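You operate a simulated robot arm through the tools that you are given. There is no shell and no other tool. Be economical: measure what you need, move in short steps, check, and stop when the job is done.

Carry out the task below with a simulated robot arm. There is one attempt and no reset: what you move stays moved.

TASK
Stand the gauge card beside the tall yellow block. It goes on the side that lies toward x +0.0, y +1.0 (a direction in the base frame), with about 3 cm between them.
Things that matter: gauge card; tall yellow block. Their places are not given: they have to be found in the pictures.

It is judged by the outcome, as a careful person would: the job done as asked, and still so three seconds after it is handed in. It fails if anything else is knocked over, pushed out of place, dropped, spilled or broken.

THE ROBOT
A 6-joint arm with a two-finger parallel gripper, fixed in place. Base frame: the origin is at the foot of the arm, x ahead of it, y to its left, z up; the work surface is at about z = 743. Lengths are in mm, angles in degrees, forces in N, time in s.
With the tool pointing down near the work surface it reaches from about 200 to 640 mm from the base axis. Its first joint turns from -66.0 to 66.0 degrees. Payload 2.7 kg.
Tool frame: the origin (TCP) lies between the finger pads and is the grasp point; the fingertips stand 23 mm ahead of it; z points along the fingers, y is the line along which they close. The gripper opens to 94 mm. The fingers are 38 mm wide and 10 mm thick; the gripper's body (54 by 96 mm) begins 39 mm behind the TCP.
Orientation is told as [roll, pitch, yaw] about the base's x, y, z axes, in that order, counted from this pose: with the fingers straight down and closing along the base's y, the tool's x points along the base's -x, its y along +y and its z along -z.

THE INTERFACE
- The arm moves only by the tool apply_moves. Its arguments are lists of equal length, an entry for each row: "delta_pos": the shift along the base's x, y, z in units of 150 mm (1.0 is 150 mm), a list of three; "yaw": the turn about the base's z in units of 45 degrees (1.0 is 45 degrees). In form: {"delta_pos": [[dx, dy, dz], ...], "yaw": [yaw, ...]}. A call has 1 to 12 rows; each row is the pose to reach, as a shift and turn from the pose commanded when the call began. "grip" is the finger opening in mm, from 0 to 94, set as the call begins (left out, the last holds). A call with a number of a shift or a turn outside -1 to 1 is refused whole. A row lasts 0.2 s, in which the tool goes at most 50 mm and 8.6 degrees; a call with a longer step from one row to the next is refused whole, and so is a gripper value outside its range. A pose out of reach is approached as far as the arm can. The call stops where the force on the tool passes 40 N (or 10 N more than at its start, if that is more) or the arm is blocked; 0.2 s more then pass. The fingers move at their own pace (about 45 mm/s each) and stop on an object; they squeeze with about 22 N. The grip force told is the motor's: it shows also when the fingers shut on nothing. Time passes only in rows, and 0.2 s behind the last, so rows that repeat a pose let the fingers close. It gives the time, the measured TCP pose, the force on the tool (base axes), the opening and the grip force at its end, in the units of the frame above (readings bear some noise).
- Cameras (640 x 400 px; columns grow to the right, rows downward): "scene" is fixed at [58.7, -417.7, 1416.1]; the picture's right is [0.90, -0.43, 0.00], its down [-0.20, -0.42, -0.89] and it looks along [0.38, 0.80, -0.46] (base axes); focal length 321 px, centre (320, 200). "wrist" rides on the gripper at [-39, 0, -44] in the tool frame; the picture's right is [0.00, -1.00, 0.00], its down [0.97, 0.00, -0.24] and it looks along [0.24, 0.00, 0.97] (tool axes); focal length 218 px, centre (320, 200).
- snapshot(camera): a new picture of that camera. No time passes.
- probe_pixels(camera, pixels): there is no depth. For up to 12 entries [column, row, z] of the newest picture of that camera ("zoom" is the newest enlarged one), the place [x, y] in the base frame at which the ray of that pixel passes the height z, good to about 3 mm. No time passes.
- enlarge(camera, box): a new picture of the part [left, top, right, bottom] of that camera's present view, enlarged. No time passes.
- finish_job(): hands the job in; it is judged then, once.

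Work in short steps. Measure before you move; look again where a grasp or a placing could have gone wrong, and mend it. You have 60 turns and 20 pictures in all, the two below and enlarged ones among them. Open the gripper and draw the arm clear of the work before you hand the job in, unless the task says otherwise; then end with one line.

The tools are called after ">>>" as name(argument=value, ...) on one line, values as JSON. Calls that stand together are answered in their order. apply_moves: Moves the arm, as the interface text tells. Its arguments: {"type":"object","properties":{"delta_pos":{"type":"array","items":{"type":"array","items":{"type":"number"}}},"yaw":{"type":"array","items":{"type":"number"}},"grip":{"type":"number"}},"required":["delta_pos","yaw"]} The other tools are called the same way: snapshot (camera) takes a picture; probe_pixels (camera, pixels) gives the place at which the rays of pixels pass given heights; enlarge (camera, box) takes an enlarged picture of a part of a camera's view; finish_job () hands the job in.

At the start:

```text
time: 0.0
tcp_pos: [401.9, 73.8, 1045.8]
ee_rot: [0.0, 0.0, 0.0]
contact_force: [-0.4, -0.5, -0.5]
finger_gap: 94.2
gripper_force: 0.0
```

scene: 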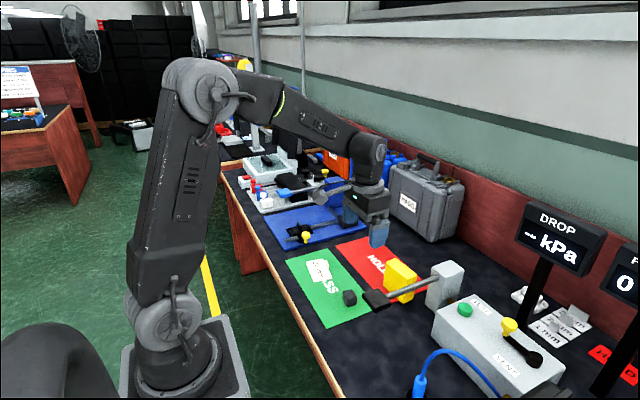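
wrist: 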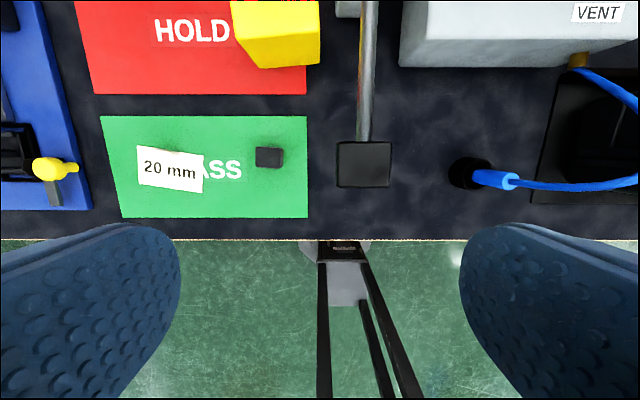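

The white "20 mm" card appears near scene (320,270) and the yellow block near (400,280). I'll enlarge both views to see their shapes.

>>> enlarge(camera="scene", box=[270, 220, 470, 345])

>>> enlarge(camera="wrist", box=[80, 0, 400, 200])

```text
3.20 times, centred on (370, 282) of scene
```

zoom: 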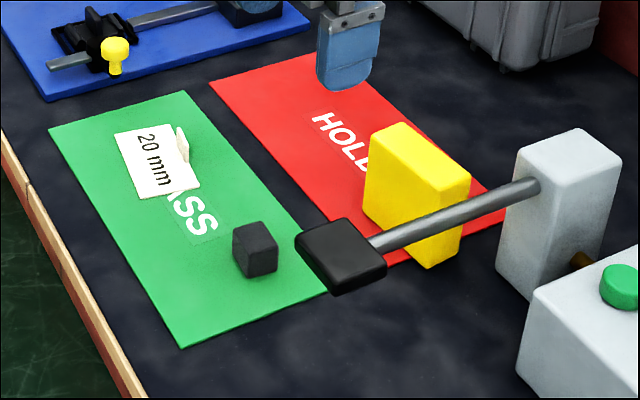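

```text
2.00 times, centred on (240, 100) of wrist
```

zoom: 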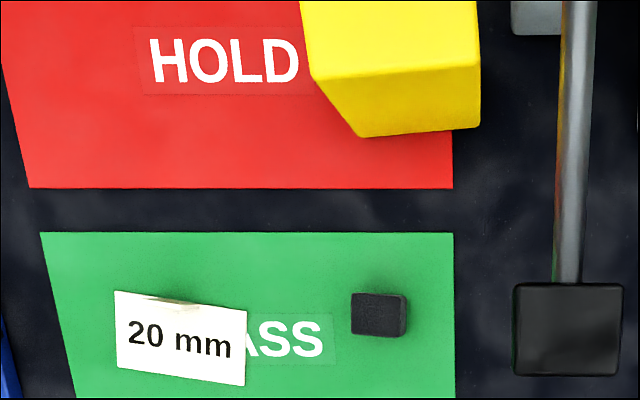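

I'll triangulate the card corners from both views.

>>> probe_pixels(camera="wrist", pixels=[[138.5, 145.5, 745], [203.5, 155.5, 745], [202, 193, 745], [138, 182.5, 745], [138.5, 145.5, 785], [203.5, 155.5, 785], [202, 193, 785], [138, 182.5, 785], [260, 68, 743], [320, 64, 743], [320, 32, 800], [251, 41, 800]])

>>> probe_pixels(camera="scene", pixels=[[323.75, 257.6, 745], [332.5, 277.9, 745], [313.75, 282, 745], [305.6, 261.7, 745], [323.75, 257.6, 785], [332.5, 277.9, 785], [313.75, 282, 785], [305.6, 261.7, 785], [384, 290, 743], [404, 303, 743], [413.5, 298, 743], [387, 262, 800]])

```text
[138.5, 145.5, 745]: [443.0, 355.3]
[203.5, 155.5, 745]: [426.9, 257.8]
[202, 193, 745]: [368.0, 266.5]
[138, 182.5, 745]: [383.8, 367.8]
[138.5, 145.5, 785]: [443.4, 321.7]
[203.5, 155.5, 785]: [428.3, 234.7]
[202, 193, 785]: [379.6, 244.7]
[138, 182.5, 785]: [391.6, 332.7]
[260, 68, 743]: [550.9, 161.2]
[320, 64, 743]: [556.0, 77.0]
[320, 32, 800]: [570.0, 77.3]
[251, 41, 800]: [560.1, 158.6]
```

```text
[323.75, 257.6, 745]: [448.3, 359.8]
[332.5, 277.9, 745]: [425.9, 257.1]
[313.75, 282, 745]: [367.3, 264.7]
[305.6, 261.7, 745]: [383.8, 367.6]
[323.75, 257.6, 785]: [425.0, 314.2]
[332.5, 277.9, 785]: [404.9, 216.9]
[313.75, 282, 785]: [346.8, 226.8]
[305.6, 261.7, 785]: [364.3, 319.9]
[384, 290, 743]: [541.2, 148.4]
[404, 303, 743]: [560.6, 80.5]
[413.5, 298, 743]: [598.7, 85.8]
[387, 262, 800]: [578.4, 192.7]
```

Both views agree with the card lying at table height: centre about (406,312), roughly 100 by 60 mm, with something sticking up near its far edge. I'll go over it for a closer look.

>>> apply_moves(delta_pos=[[0, 0.3, 0], [0, 0.6, 0], [0, 0.9, 0]], yaw=[0, 0, 0])

>>> apply_moves(delta_pos=[[0, 0.25, -0.15], [0, 0.5, -0.4], [0, 0.65, -0.65], [0, 0.68, -0.8]], yaw=[0, 0, 0, 0])

>>> snapshot(camera="wrist")

>>> enlarge(camera="scene", box=[280, 240, 360, 290])

```text
time: 0.8
tcp_pos: [401.9, 208.5, 1043.2]
ee_rot: [0.0, 0.0, 0.0]
contact_force: [-0.9, -0.9, -0.7]
finger_gap: 94.1
gripper_force: 0.0
```

```text
refused: row 2 steps farther than a row can; nothing moved
```

```text
15 pictures are left
```

wrist: 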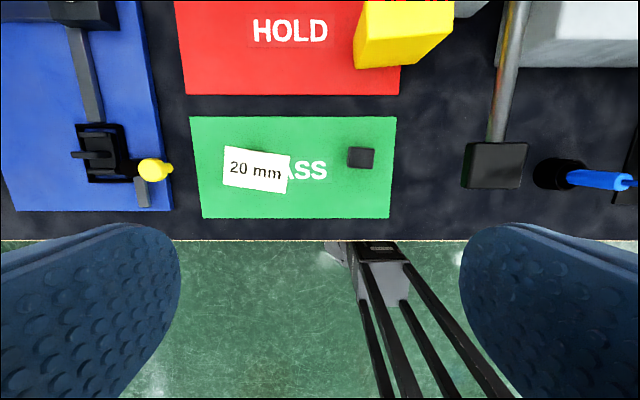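

```text
8.00 times, centred on (320, 265) of scene
```

zoom: 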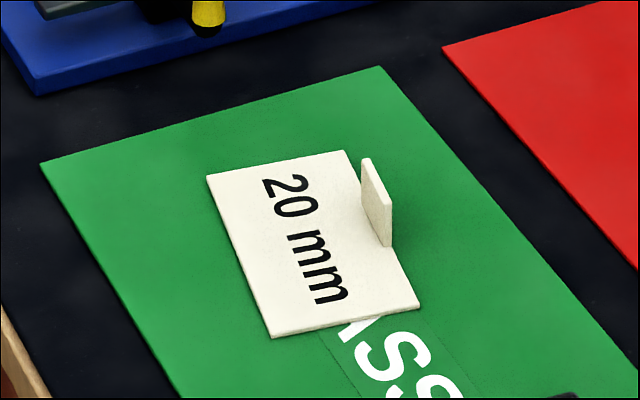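

The card lies flat with a thin upright fin near its far long edge, and the fin is the thing to grip. First I'll take a closer look over the gap between card and block.

>>> apply_moves(delta_pos=[[0.15, 0.03, -0.2], [0.3, 0.06, -0.45], [0.45, 0.1, -0.7], [0.55, 0.13, -0.9]], yaw=[0, 0, 0, 0])

>>> snapshot(camera="wrist")

>>> enlarge(camera="scene", box=[360, 235, 456, 310])

```text
time: 1.8
tcp_pos: [484.2, 229.5, 911.4]
ee_rot: [0.0, -0.2, 0.1]
contact_force: [0.5, 0.1, 0.1]
finger_gap: 94.0
gripper_force: 0.0
```

```text
13 pictures are left
```

wrist: 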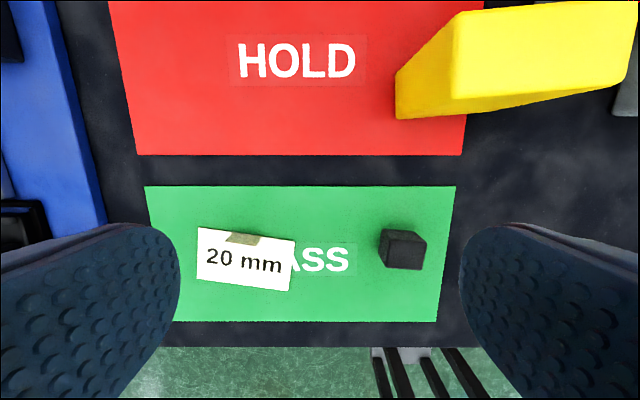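

```text
5.33 times, centred on (408, 272) of scene
```

zoom: 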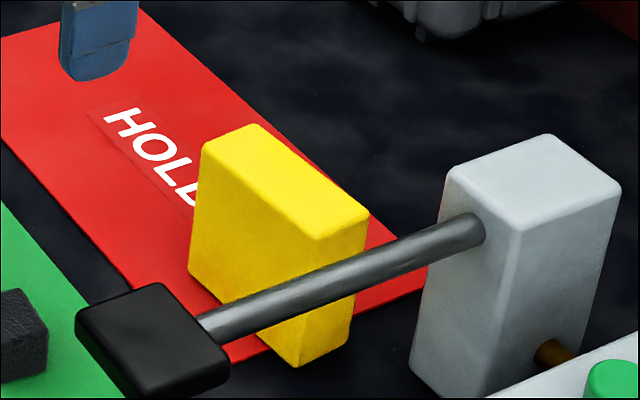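

Probing block corners and the fin.

>>> probe_pixels(camera="zoom", pixels=[[190, 272, 745], [297, 367, 743], [347, 342, 743], [203, 145, 800], [255, 124, 800], [369, 212, 800], [318, 240, 800], [203, 145, 830], [255, 124, 830], [369, 212, 830], [318, 240, 830]])

>>> probe_pixels(camera="wrist", pixels=[[396, 118, 745], [398, 70, 745], [457, 12, 800], [453, 97, 800], [457, 12, 830], [453, 97, 830], [634, 80, 800], [634, 80, 830], [197, 227, 746], [295, 240, 746], [289, 291, 746], [197, 280, 746]])

>>> enlarge(camera="wrist", box=[180, 210, 308, 290])

```text
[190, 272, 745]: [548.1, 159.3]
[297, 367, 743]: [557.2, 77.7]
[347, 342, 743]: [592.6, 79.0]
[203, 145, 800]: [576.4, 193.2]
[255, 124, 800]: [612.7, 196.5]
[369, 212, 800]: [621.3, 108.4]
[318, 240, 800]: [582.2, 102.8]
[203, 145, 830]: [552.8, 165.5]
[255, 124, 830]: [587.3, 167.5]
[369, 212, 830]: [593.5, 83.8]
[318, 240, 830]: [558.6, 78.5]
```

```text
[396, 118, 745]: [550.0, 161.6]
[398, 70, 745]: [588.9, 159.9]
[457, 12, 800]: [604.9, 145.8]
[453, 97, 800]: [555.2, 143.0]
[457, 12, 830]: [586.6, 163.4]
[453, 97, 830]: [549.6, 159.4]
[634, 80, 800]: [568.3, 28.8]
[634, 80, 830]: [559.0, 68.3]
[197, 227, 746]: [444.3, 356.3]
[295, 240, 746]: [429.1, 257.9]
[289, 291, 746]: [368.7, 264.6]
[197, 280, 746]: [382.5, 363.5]
```

```text
5.00 times, centred on (244, 250) of wrist
```

zoom: 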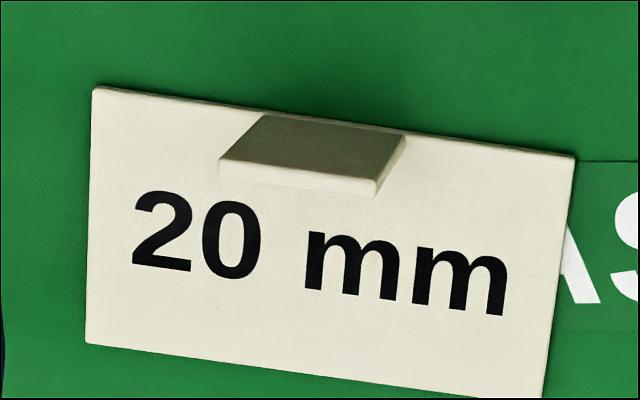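

>>> probe_pixels(camera="scene", pixels=[[440, 289.5, 744], [397, 247, 744], [400, 250.5, 744], [441, 242, 744], [425, 240, 744], [361, 262, 744]])

>>> probe_pixels(camera="zoom", pixels=[[262, 116, 749], [405, 135, 749], [220, 158, 775], [375, 182, 775], [220, 158, 765], [375, 182, 765], [218, 175, 775], [375, 195, 775]])

>>> enlarge(camera="scene", box=[280, 240, 360, 290])

```text
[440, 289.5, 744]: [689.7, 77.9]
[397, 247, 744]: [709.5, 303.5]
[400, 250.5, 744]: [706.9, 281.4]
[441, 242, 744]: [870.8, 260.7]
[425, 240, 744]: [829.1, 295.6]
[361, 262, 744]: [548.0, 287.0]
```

```text
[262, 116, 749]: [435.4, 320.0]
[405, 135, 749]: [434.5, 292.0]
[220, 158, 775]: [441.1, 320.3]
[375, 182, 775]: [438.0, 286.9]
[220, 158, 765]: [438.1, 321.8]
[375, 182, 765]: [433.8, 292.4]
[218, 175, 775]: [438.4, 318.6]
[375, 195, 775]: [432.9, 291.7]
```

```text
8.00 times, centred on (320, 265) of scene
```

zoom: 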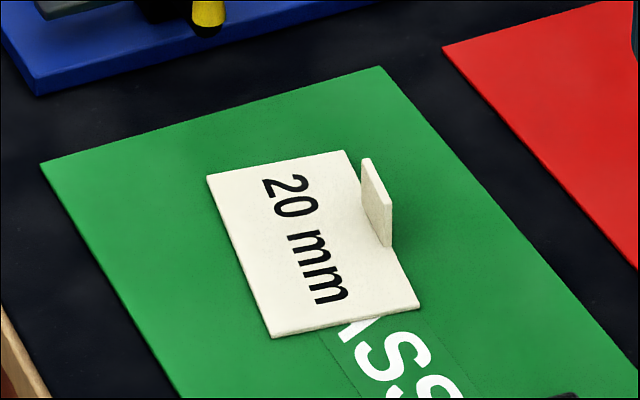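

>>> probe_pixels(camera="zoom", pixels=[[384, 247, 747], [391, 246, 747], [391, 204, 765], [391, 204, 770], [391, 204, 775], [371, 159, 765], [371, 159, 770], [371, 159, 775], [364, 206, 747]])

```text
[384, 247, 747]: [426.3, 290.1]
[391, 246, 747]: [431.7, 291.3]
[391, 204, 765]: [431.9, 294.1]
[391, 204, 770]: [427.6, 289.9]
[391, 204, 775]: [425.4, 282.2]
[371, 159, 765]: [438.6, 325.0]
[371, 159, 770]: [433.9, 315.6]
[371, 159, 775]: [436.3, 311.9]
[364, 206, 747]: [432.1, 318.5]
```

The fin spans roughly (431,291) to (436,321), with its top at z≈767, and the card is turned about 9°. I'll turn the gripper to yaw about -99° over the fin and narrow the opening.

>>> apply_moves(delta_pos=[[-0.06, 0.09, 0], [-0.12, 0.18, 0], [-0.18, 0.27, 0], [-0.24, 0.36, 0], [-0.3, 0.45, 0], [-0.34, 0.513, 0]], yaw=[-0.18, -0.36, -0.54, -0.72, -0.9, -1.0], grip=60)

>>> apply_moves(delta_pos=[[0, 0, -0.1], [0, 0, -0.2], [0, 0, -0.3], [0, 0, -0.4], [0, 0, -0.4], [0, 0, -0.4]], yaw=[-0.18, -0.36, -0.54, -0.72, -0.9, -1.0])

>>> apply_moves(delta_pos=[[0, 0, 0], [0, 0, 0], [0, 0, 0]], yaw=[-0.1, -0.2067, -0.2067])

>>> snapshot(camera="wrist")

```text
time: 3.2
tcp_pos: [432.9, 307.1, 909.9]
ee_rot: [0.1, -0.2, -45.1]
contact_force: [0.7, -0.4, -0.4]
finger_gap: 59.8
gripper_force: 0.1
```

```text
time: 4.6
tcp_pos: [432.4, 304.6, 850.3]
ee_rot: [0.0, -0.2, -90.2]
contact_force: [0.5, -0.2, 0.7]
finger_gap: 59.9
gripper_force: 0.1
```

```text
time: 5.4
tcp_pos: [433.2, 306.4, 850.8]
ee_rot: [0.0, -0.1, -99.4]
contact_force: [-0.6, 0.0, 0.2]
finger_gap: 59.9
gripper_force: 0.0
```

```text
9 pictures are left
```

wrist: 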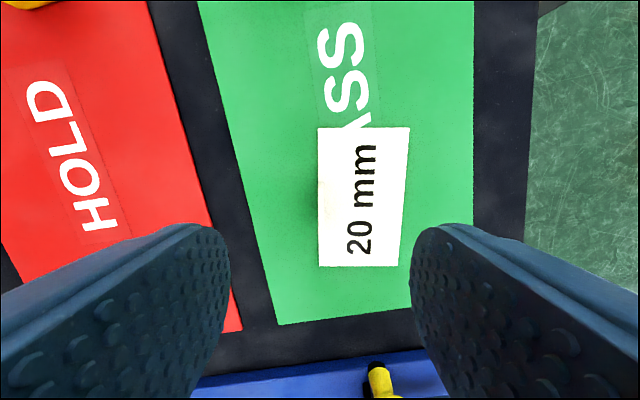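

The card's edges line up with the picture and the fin is centred at about (322,205). Descending to TCP z≈774, just clear of the card face, and then closing.

>>> apply_moves(delta_pos=[[0, 0, -0.15], [0, 0, -0.3], [0, 0, -0.42], [0, 0, -0.48], [0, 0, -0.51], [0, 0, -0.51]], yaw=[0, 0, 0, 0, 0, 0])

>>> enlarge(camera="wrist", box=[160, 60, 480, 260])

```text
time: 6.8
tcp_pos: [433.7, 308.3, 773.7]
ee_rot: [0.1, -0.1, -99.1]
contact_force: [0.1, -0.4, -0.7]
finger_gap: 60.0
gripper_force: 0.0
```

```text
2.00 times, centred on (320, 160) of wrist
```

zoom: 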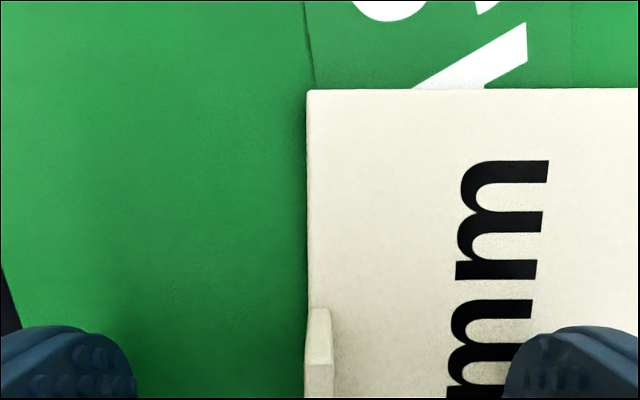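

The fin sits midway between the fingers and nothing is touching. Closing.

>>> apply_moves(delta_pos=[[0, 0, 0], [0, 0, 0], [0, 0, 0], [0, 0, 0], [0, 0, 0], [0, 0, 0]], yaw=[0, 0, 0, 0, 0, 0], grip=0)

>>> apply_moves(delta_pos=[[0, 0, 0.1], [0, 0, 0.25], [0, 0, 0.5], [0, 0, 0.7], [0, 0, 0.7]], yaw=[0, 0, 0, 0, 0])

>>> snapshot(camera="wrist")

```text
time: 8.2
tcp_pos: [433.5, 307.5, 775.2]
ee_rot: [-0.1, 0.0, -99.2]
contact_force: [0.3, 0.2, 0.3]
finger_gap: 2.3
gripper_force: 22.3
```

```text
time: 9.4
tcp_pos: [434.6, 304.6, 878.6]
ee_rot: [0.0, -0.1, -99.2]
contact_force: [-0.5, 0.2, 0.8]
finger_gap: 2.4
gripper_force: 21.6
```

```text
7 pictures are left
```

wrist: 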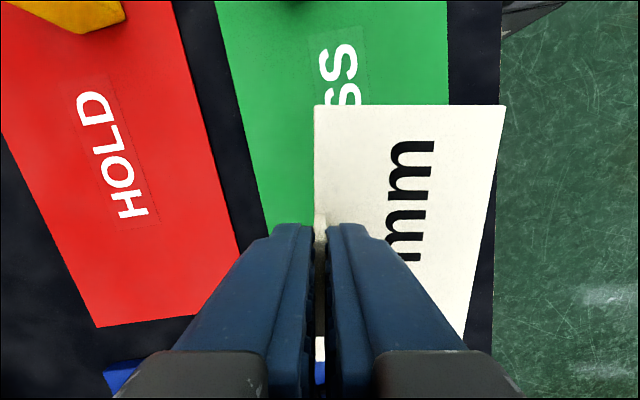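

The card is held level (fin 2.4 mm thick). I'll carry it at z≈879, turning back to yaw 0, to above (570,249). The card's near edge should then be about 30 mm from the block's +y face (y≈161).

>>> apply_moves(delta_pos=[[0.07, -0.03, 0], [0.15, -0.06, 0], [0.23, -0.09, 0], [0.31, -0.12, 0], [0.39, -0.15, 0], [0.45, -0.19, 0]], yaw=[0.17, 0.34, 0.51, 0.68, 0.84, 1.0])

>>> apply_moves(delta_pos=[[0.07, -0.03, 0], [0.15, -0.06, 0], [0.23, -0.09, 0], [0.31, -0.12, 0], [0.39, -0.15, 0], [0.45, -0.18, 0]], yaw=[0.17, 0.34, 0.51, 0.68, 0.84, 1.0])

>>> apply_moves(delta_pos=[[0, 0, 0], [0, 0, 0], [0, 0, 0]], yaw=[0.1, 0.204, 0.204])

>>> snapshot(camera="wrist")

```text
time: 10.8
tcp_pos: [502.7, 277.5, 878.4]
ee_rot: [0.1, -0.1, -54.1]
contact_force: [-0.3, 0.1, 0.1]
finger_gap: 2.3
gripper_force: 21.5
```

```text
time: 12.2
tcp_pos: [568.4, 250.1, 877.9]
ee_rot: [0.0, -0.1, -9.1]
contact_force: [-0.5, 0.6, 0.2]
finger_gap: 2.3
gripper_force: 21.9
```

```text
time: 13.0
tcp_pos: [569.0, 250.1, 878.3]
ee_rot: [0.0, -0.1, 0.0]
contact_force: [0.1, -0.6, -0.2]
finger_gap: 2.3
gripper_force: 22.0
```

```text
6 pictures are left
```

wrist: 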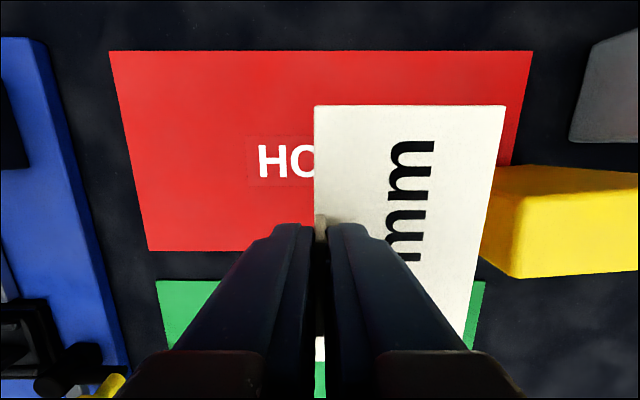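

Measuring the card's block-side edge against the block's top and bottom edges in this view.

>>> probe_pixels(camera="wrist", pixels=[[505, 105, 850], [471, 320, 850], [314, 105, 850], [512, 277, 830], [524, 168, 830], [481, 258, 744], [497, 168, 744], [148, 250, 744], [110, 52, 744], [532, 52, 744]])

```text
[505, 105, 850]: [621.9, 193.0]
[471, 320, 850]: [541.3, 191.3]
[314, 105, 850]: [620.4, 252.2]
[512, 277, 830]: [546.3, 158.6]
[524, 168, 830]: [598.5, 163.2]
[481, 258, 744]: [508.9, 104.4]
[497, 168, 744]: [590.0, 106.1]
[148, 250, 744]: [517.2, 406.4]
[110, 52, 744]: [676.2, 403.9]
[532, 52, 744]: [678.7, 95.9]
```

The card spans y≈192–253 and the block face is at 159–163, so the gap is about 30 mm, centred in x. Lowering by the same height it was lifted.

>>> apply_moves(delta_pos=[[0, 0, -0.15], [0, 0, -0.3], [0, 0, -0.45], [0, 0, -0.57], [0, 0, -0.64], [0, 0, -0.67], [0, 0, -0.685], [0, 0, -0.693], [0, 0, -0.693]], yaw=[0, 0, 0, 0, 0, 0, 0, 0, 0])

>>> enlarge(camera="scene", box=[352, 220, 448, 280])

```text
time: 15.0
tcp_pos: [567.7, 251.3, 774.2]
ee_rot: [0.0, -0.1, -0.2]
contact_force: [-0.1, 0.4, 0.1]
finger_gap: 2.3
gripper_force: 22.6
```

```text
6.67 times, centred on (400, 250) of scene
```

zoom: 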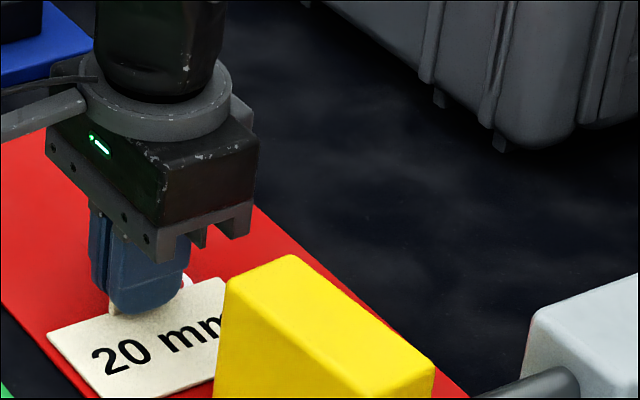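

No contact force yet, so I'll step down in very small increments until the card touches.

>>> apply_moves(delta_pos=[[0, 0, -0.004], [0, 0, -0.007], [0, 0, -0.007]], yaw=[0, 0, 0])

```text
time: 15.8
tcp_pos: [567.6, 251.0, 773.3]
ee_rot: [0.0, -0.2, 0.0]
contact_force: [0.8, 0.1, 0.4]
finger_gap: 2.3
gripper_force: 21.9
```

>>> apply_moves(delta_pos=[[0, 0, -0.004], [0, 0, -0.007], [0, 0, -0.007]], yaw=[0, 0, 0])

```text
time: 16.6
tcp_pos: [568.7, 249.8, 775.2]
ee_rot: [0.2, -0.3, 0.0]
contact_force: [-1.0, -0.8, 7.5]
finger_gap: 2.6
gripper_force: 21.9
```

Contact force is 7.5 N, so the card is down. Opening modestly and rising straight up.

>>> apply_moves(delta_pos=[[0, 0, 0.003], [0, 0, 0.003], [0, 0, 0.003], [0, 0, 0.003]], yaw=[0, 0, 0, 0], grip=30)

>>> apply_moves(delta_pos=[[0, 0, 0.1], [0, 0, 0.3], [0, 0, 0.55], [0, 0, 0.8], [0, 0, 0.8]], yaw=[0, 0, 0, 0, 0])

>>> apply_moves(delta_pos=[[-0.2, 0.05, 0.1], [-0.45, 0.1, 0.2], [-0.7, 0.1, 0.3], [-0.9, 0.1, 0.4], [-0.9, 0.1, 0.4]], yaw=[0, 0, 0, 0, 0])

>>> snapshot(camera="wrist")

>>> enlarge(camera="scene", box=[320, 220, 448, 300])

```text
time: 17.6
tcp_pos: [568.4, 250.8, 774.3]
ee_rot: [0.1, -0.1, -0.1]
contact_force: [-0.2, 0.7, 0.3]
finger_gap: 30.0
gripper_force: 0.2
```

```text
time: 18.8
tcp_pos: [568.2, 251.3, 894.6]
ee_rot: [0.0, -0.1, -0.1]
contact_force: [-0.6, 0.4, -0.4]
finger_gap: 29.9
gripper_force: 0.0
```

```text
time: 20.0
tcp_pos: [433.5, 268.1, 953.9]
ee_rot: [0.0, 0.0, -0.1]
contact_force: [-0.1, 0.7, 0.9]
finger_gap: 30.0
gripper_force: 0.1
```

```text
4 pictures are left
```

wrist: 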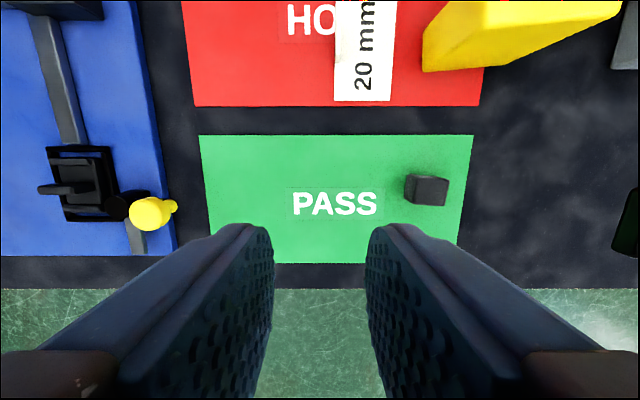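

```text
5.00 times, centred on (384, 260) of scene
```

zoom: 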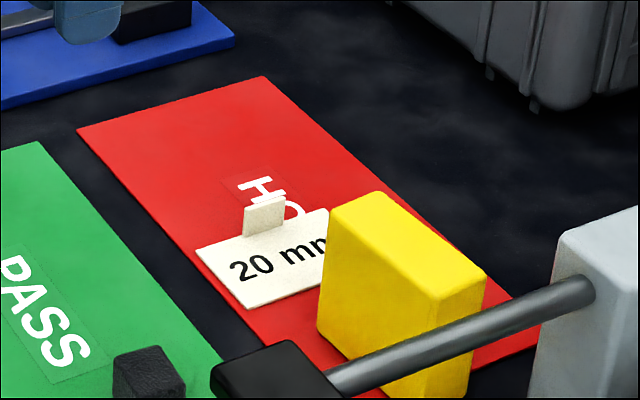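

>>> probe_pixels(camera="wrist", pixels=[[390, 101, 747], [334, 99, 747], [397, 3, 747], [422, 71, 744]])

```text
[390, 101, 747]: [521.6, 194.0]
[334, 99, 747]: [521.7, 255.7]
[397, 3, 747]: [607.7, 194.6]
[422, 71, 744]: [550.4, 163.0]
```

The card's near edge is at y≈194 and the block's face is at about 161–163, so the gap is about 31 mm. The card is released, sitting flat and square. The block hasn't moved, and the arm is clear.

>>> finish_job()

```text
The job is handed in.
```

The gauge card is now on the yellow block's +y side, about 3 cm away (measured at about 31 mm) and centred on the block. It lies flat with its fin upright, the way I found it, because the arm can't tilt a held object. Nothing else was moved.
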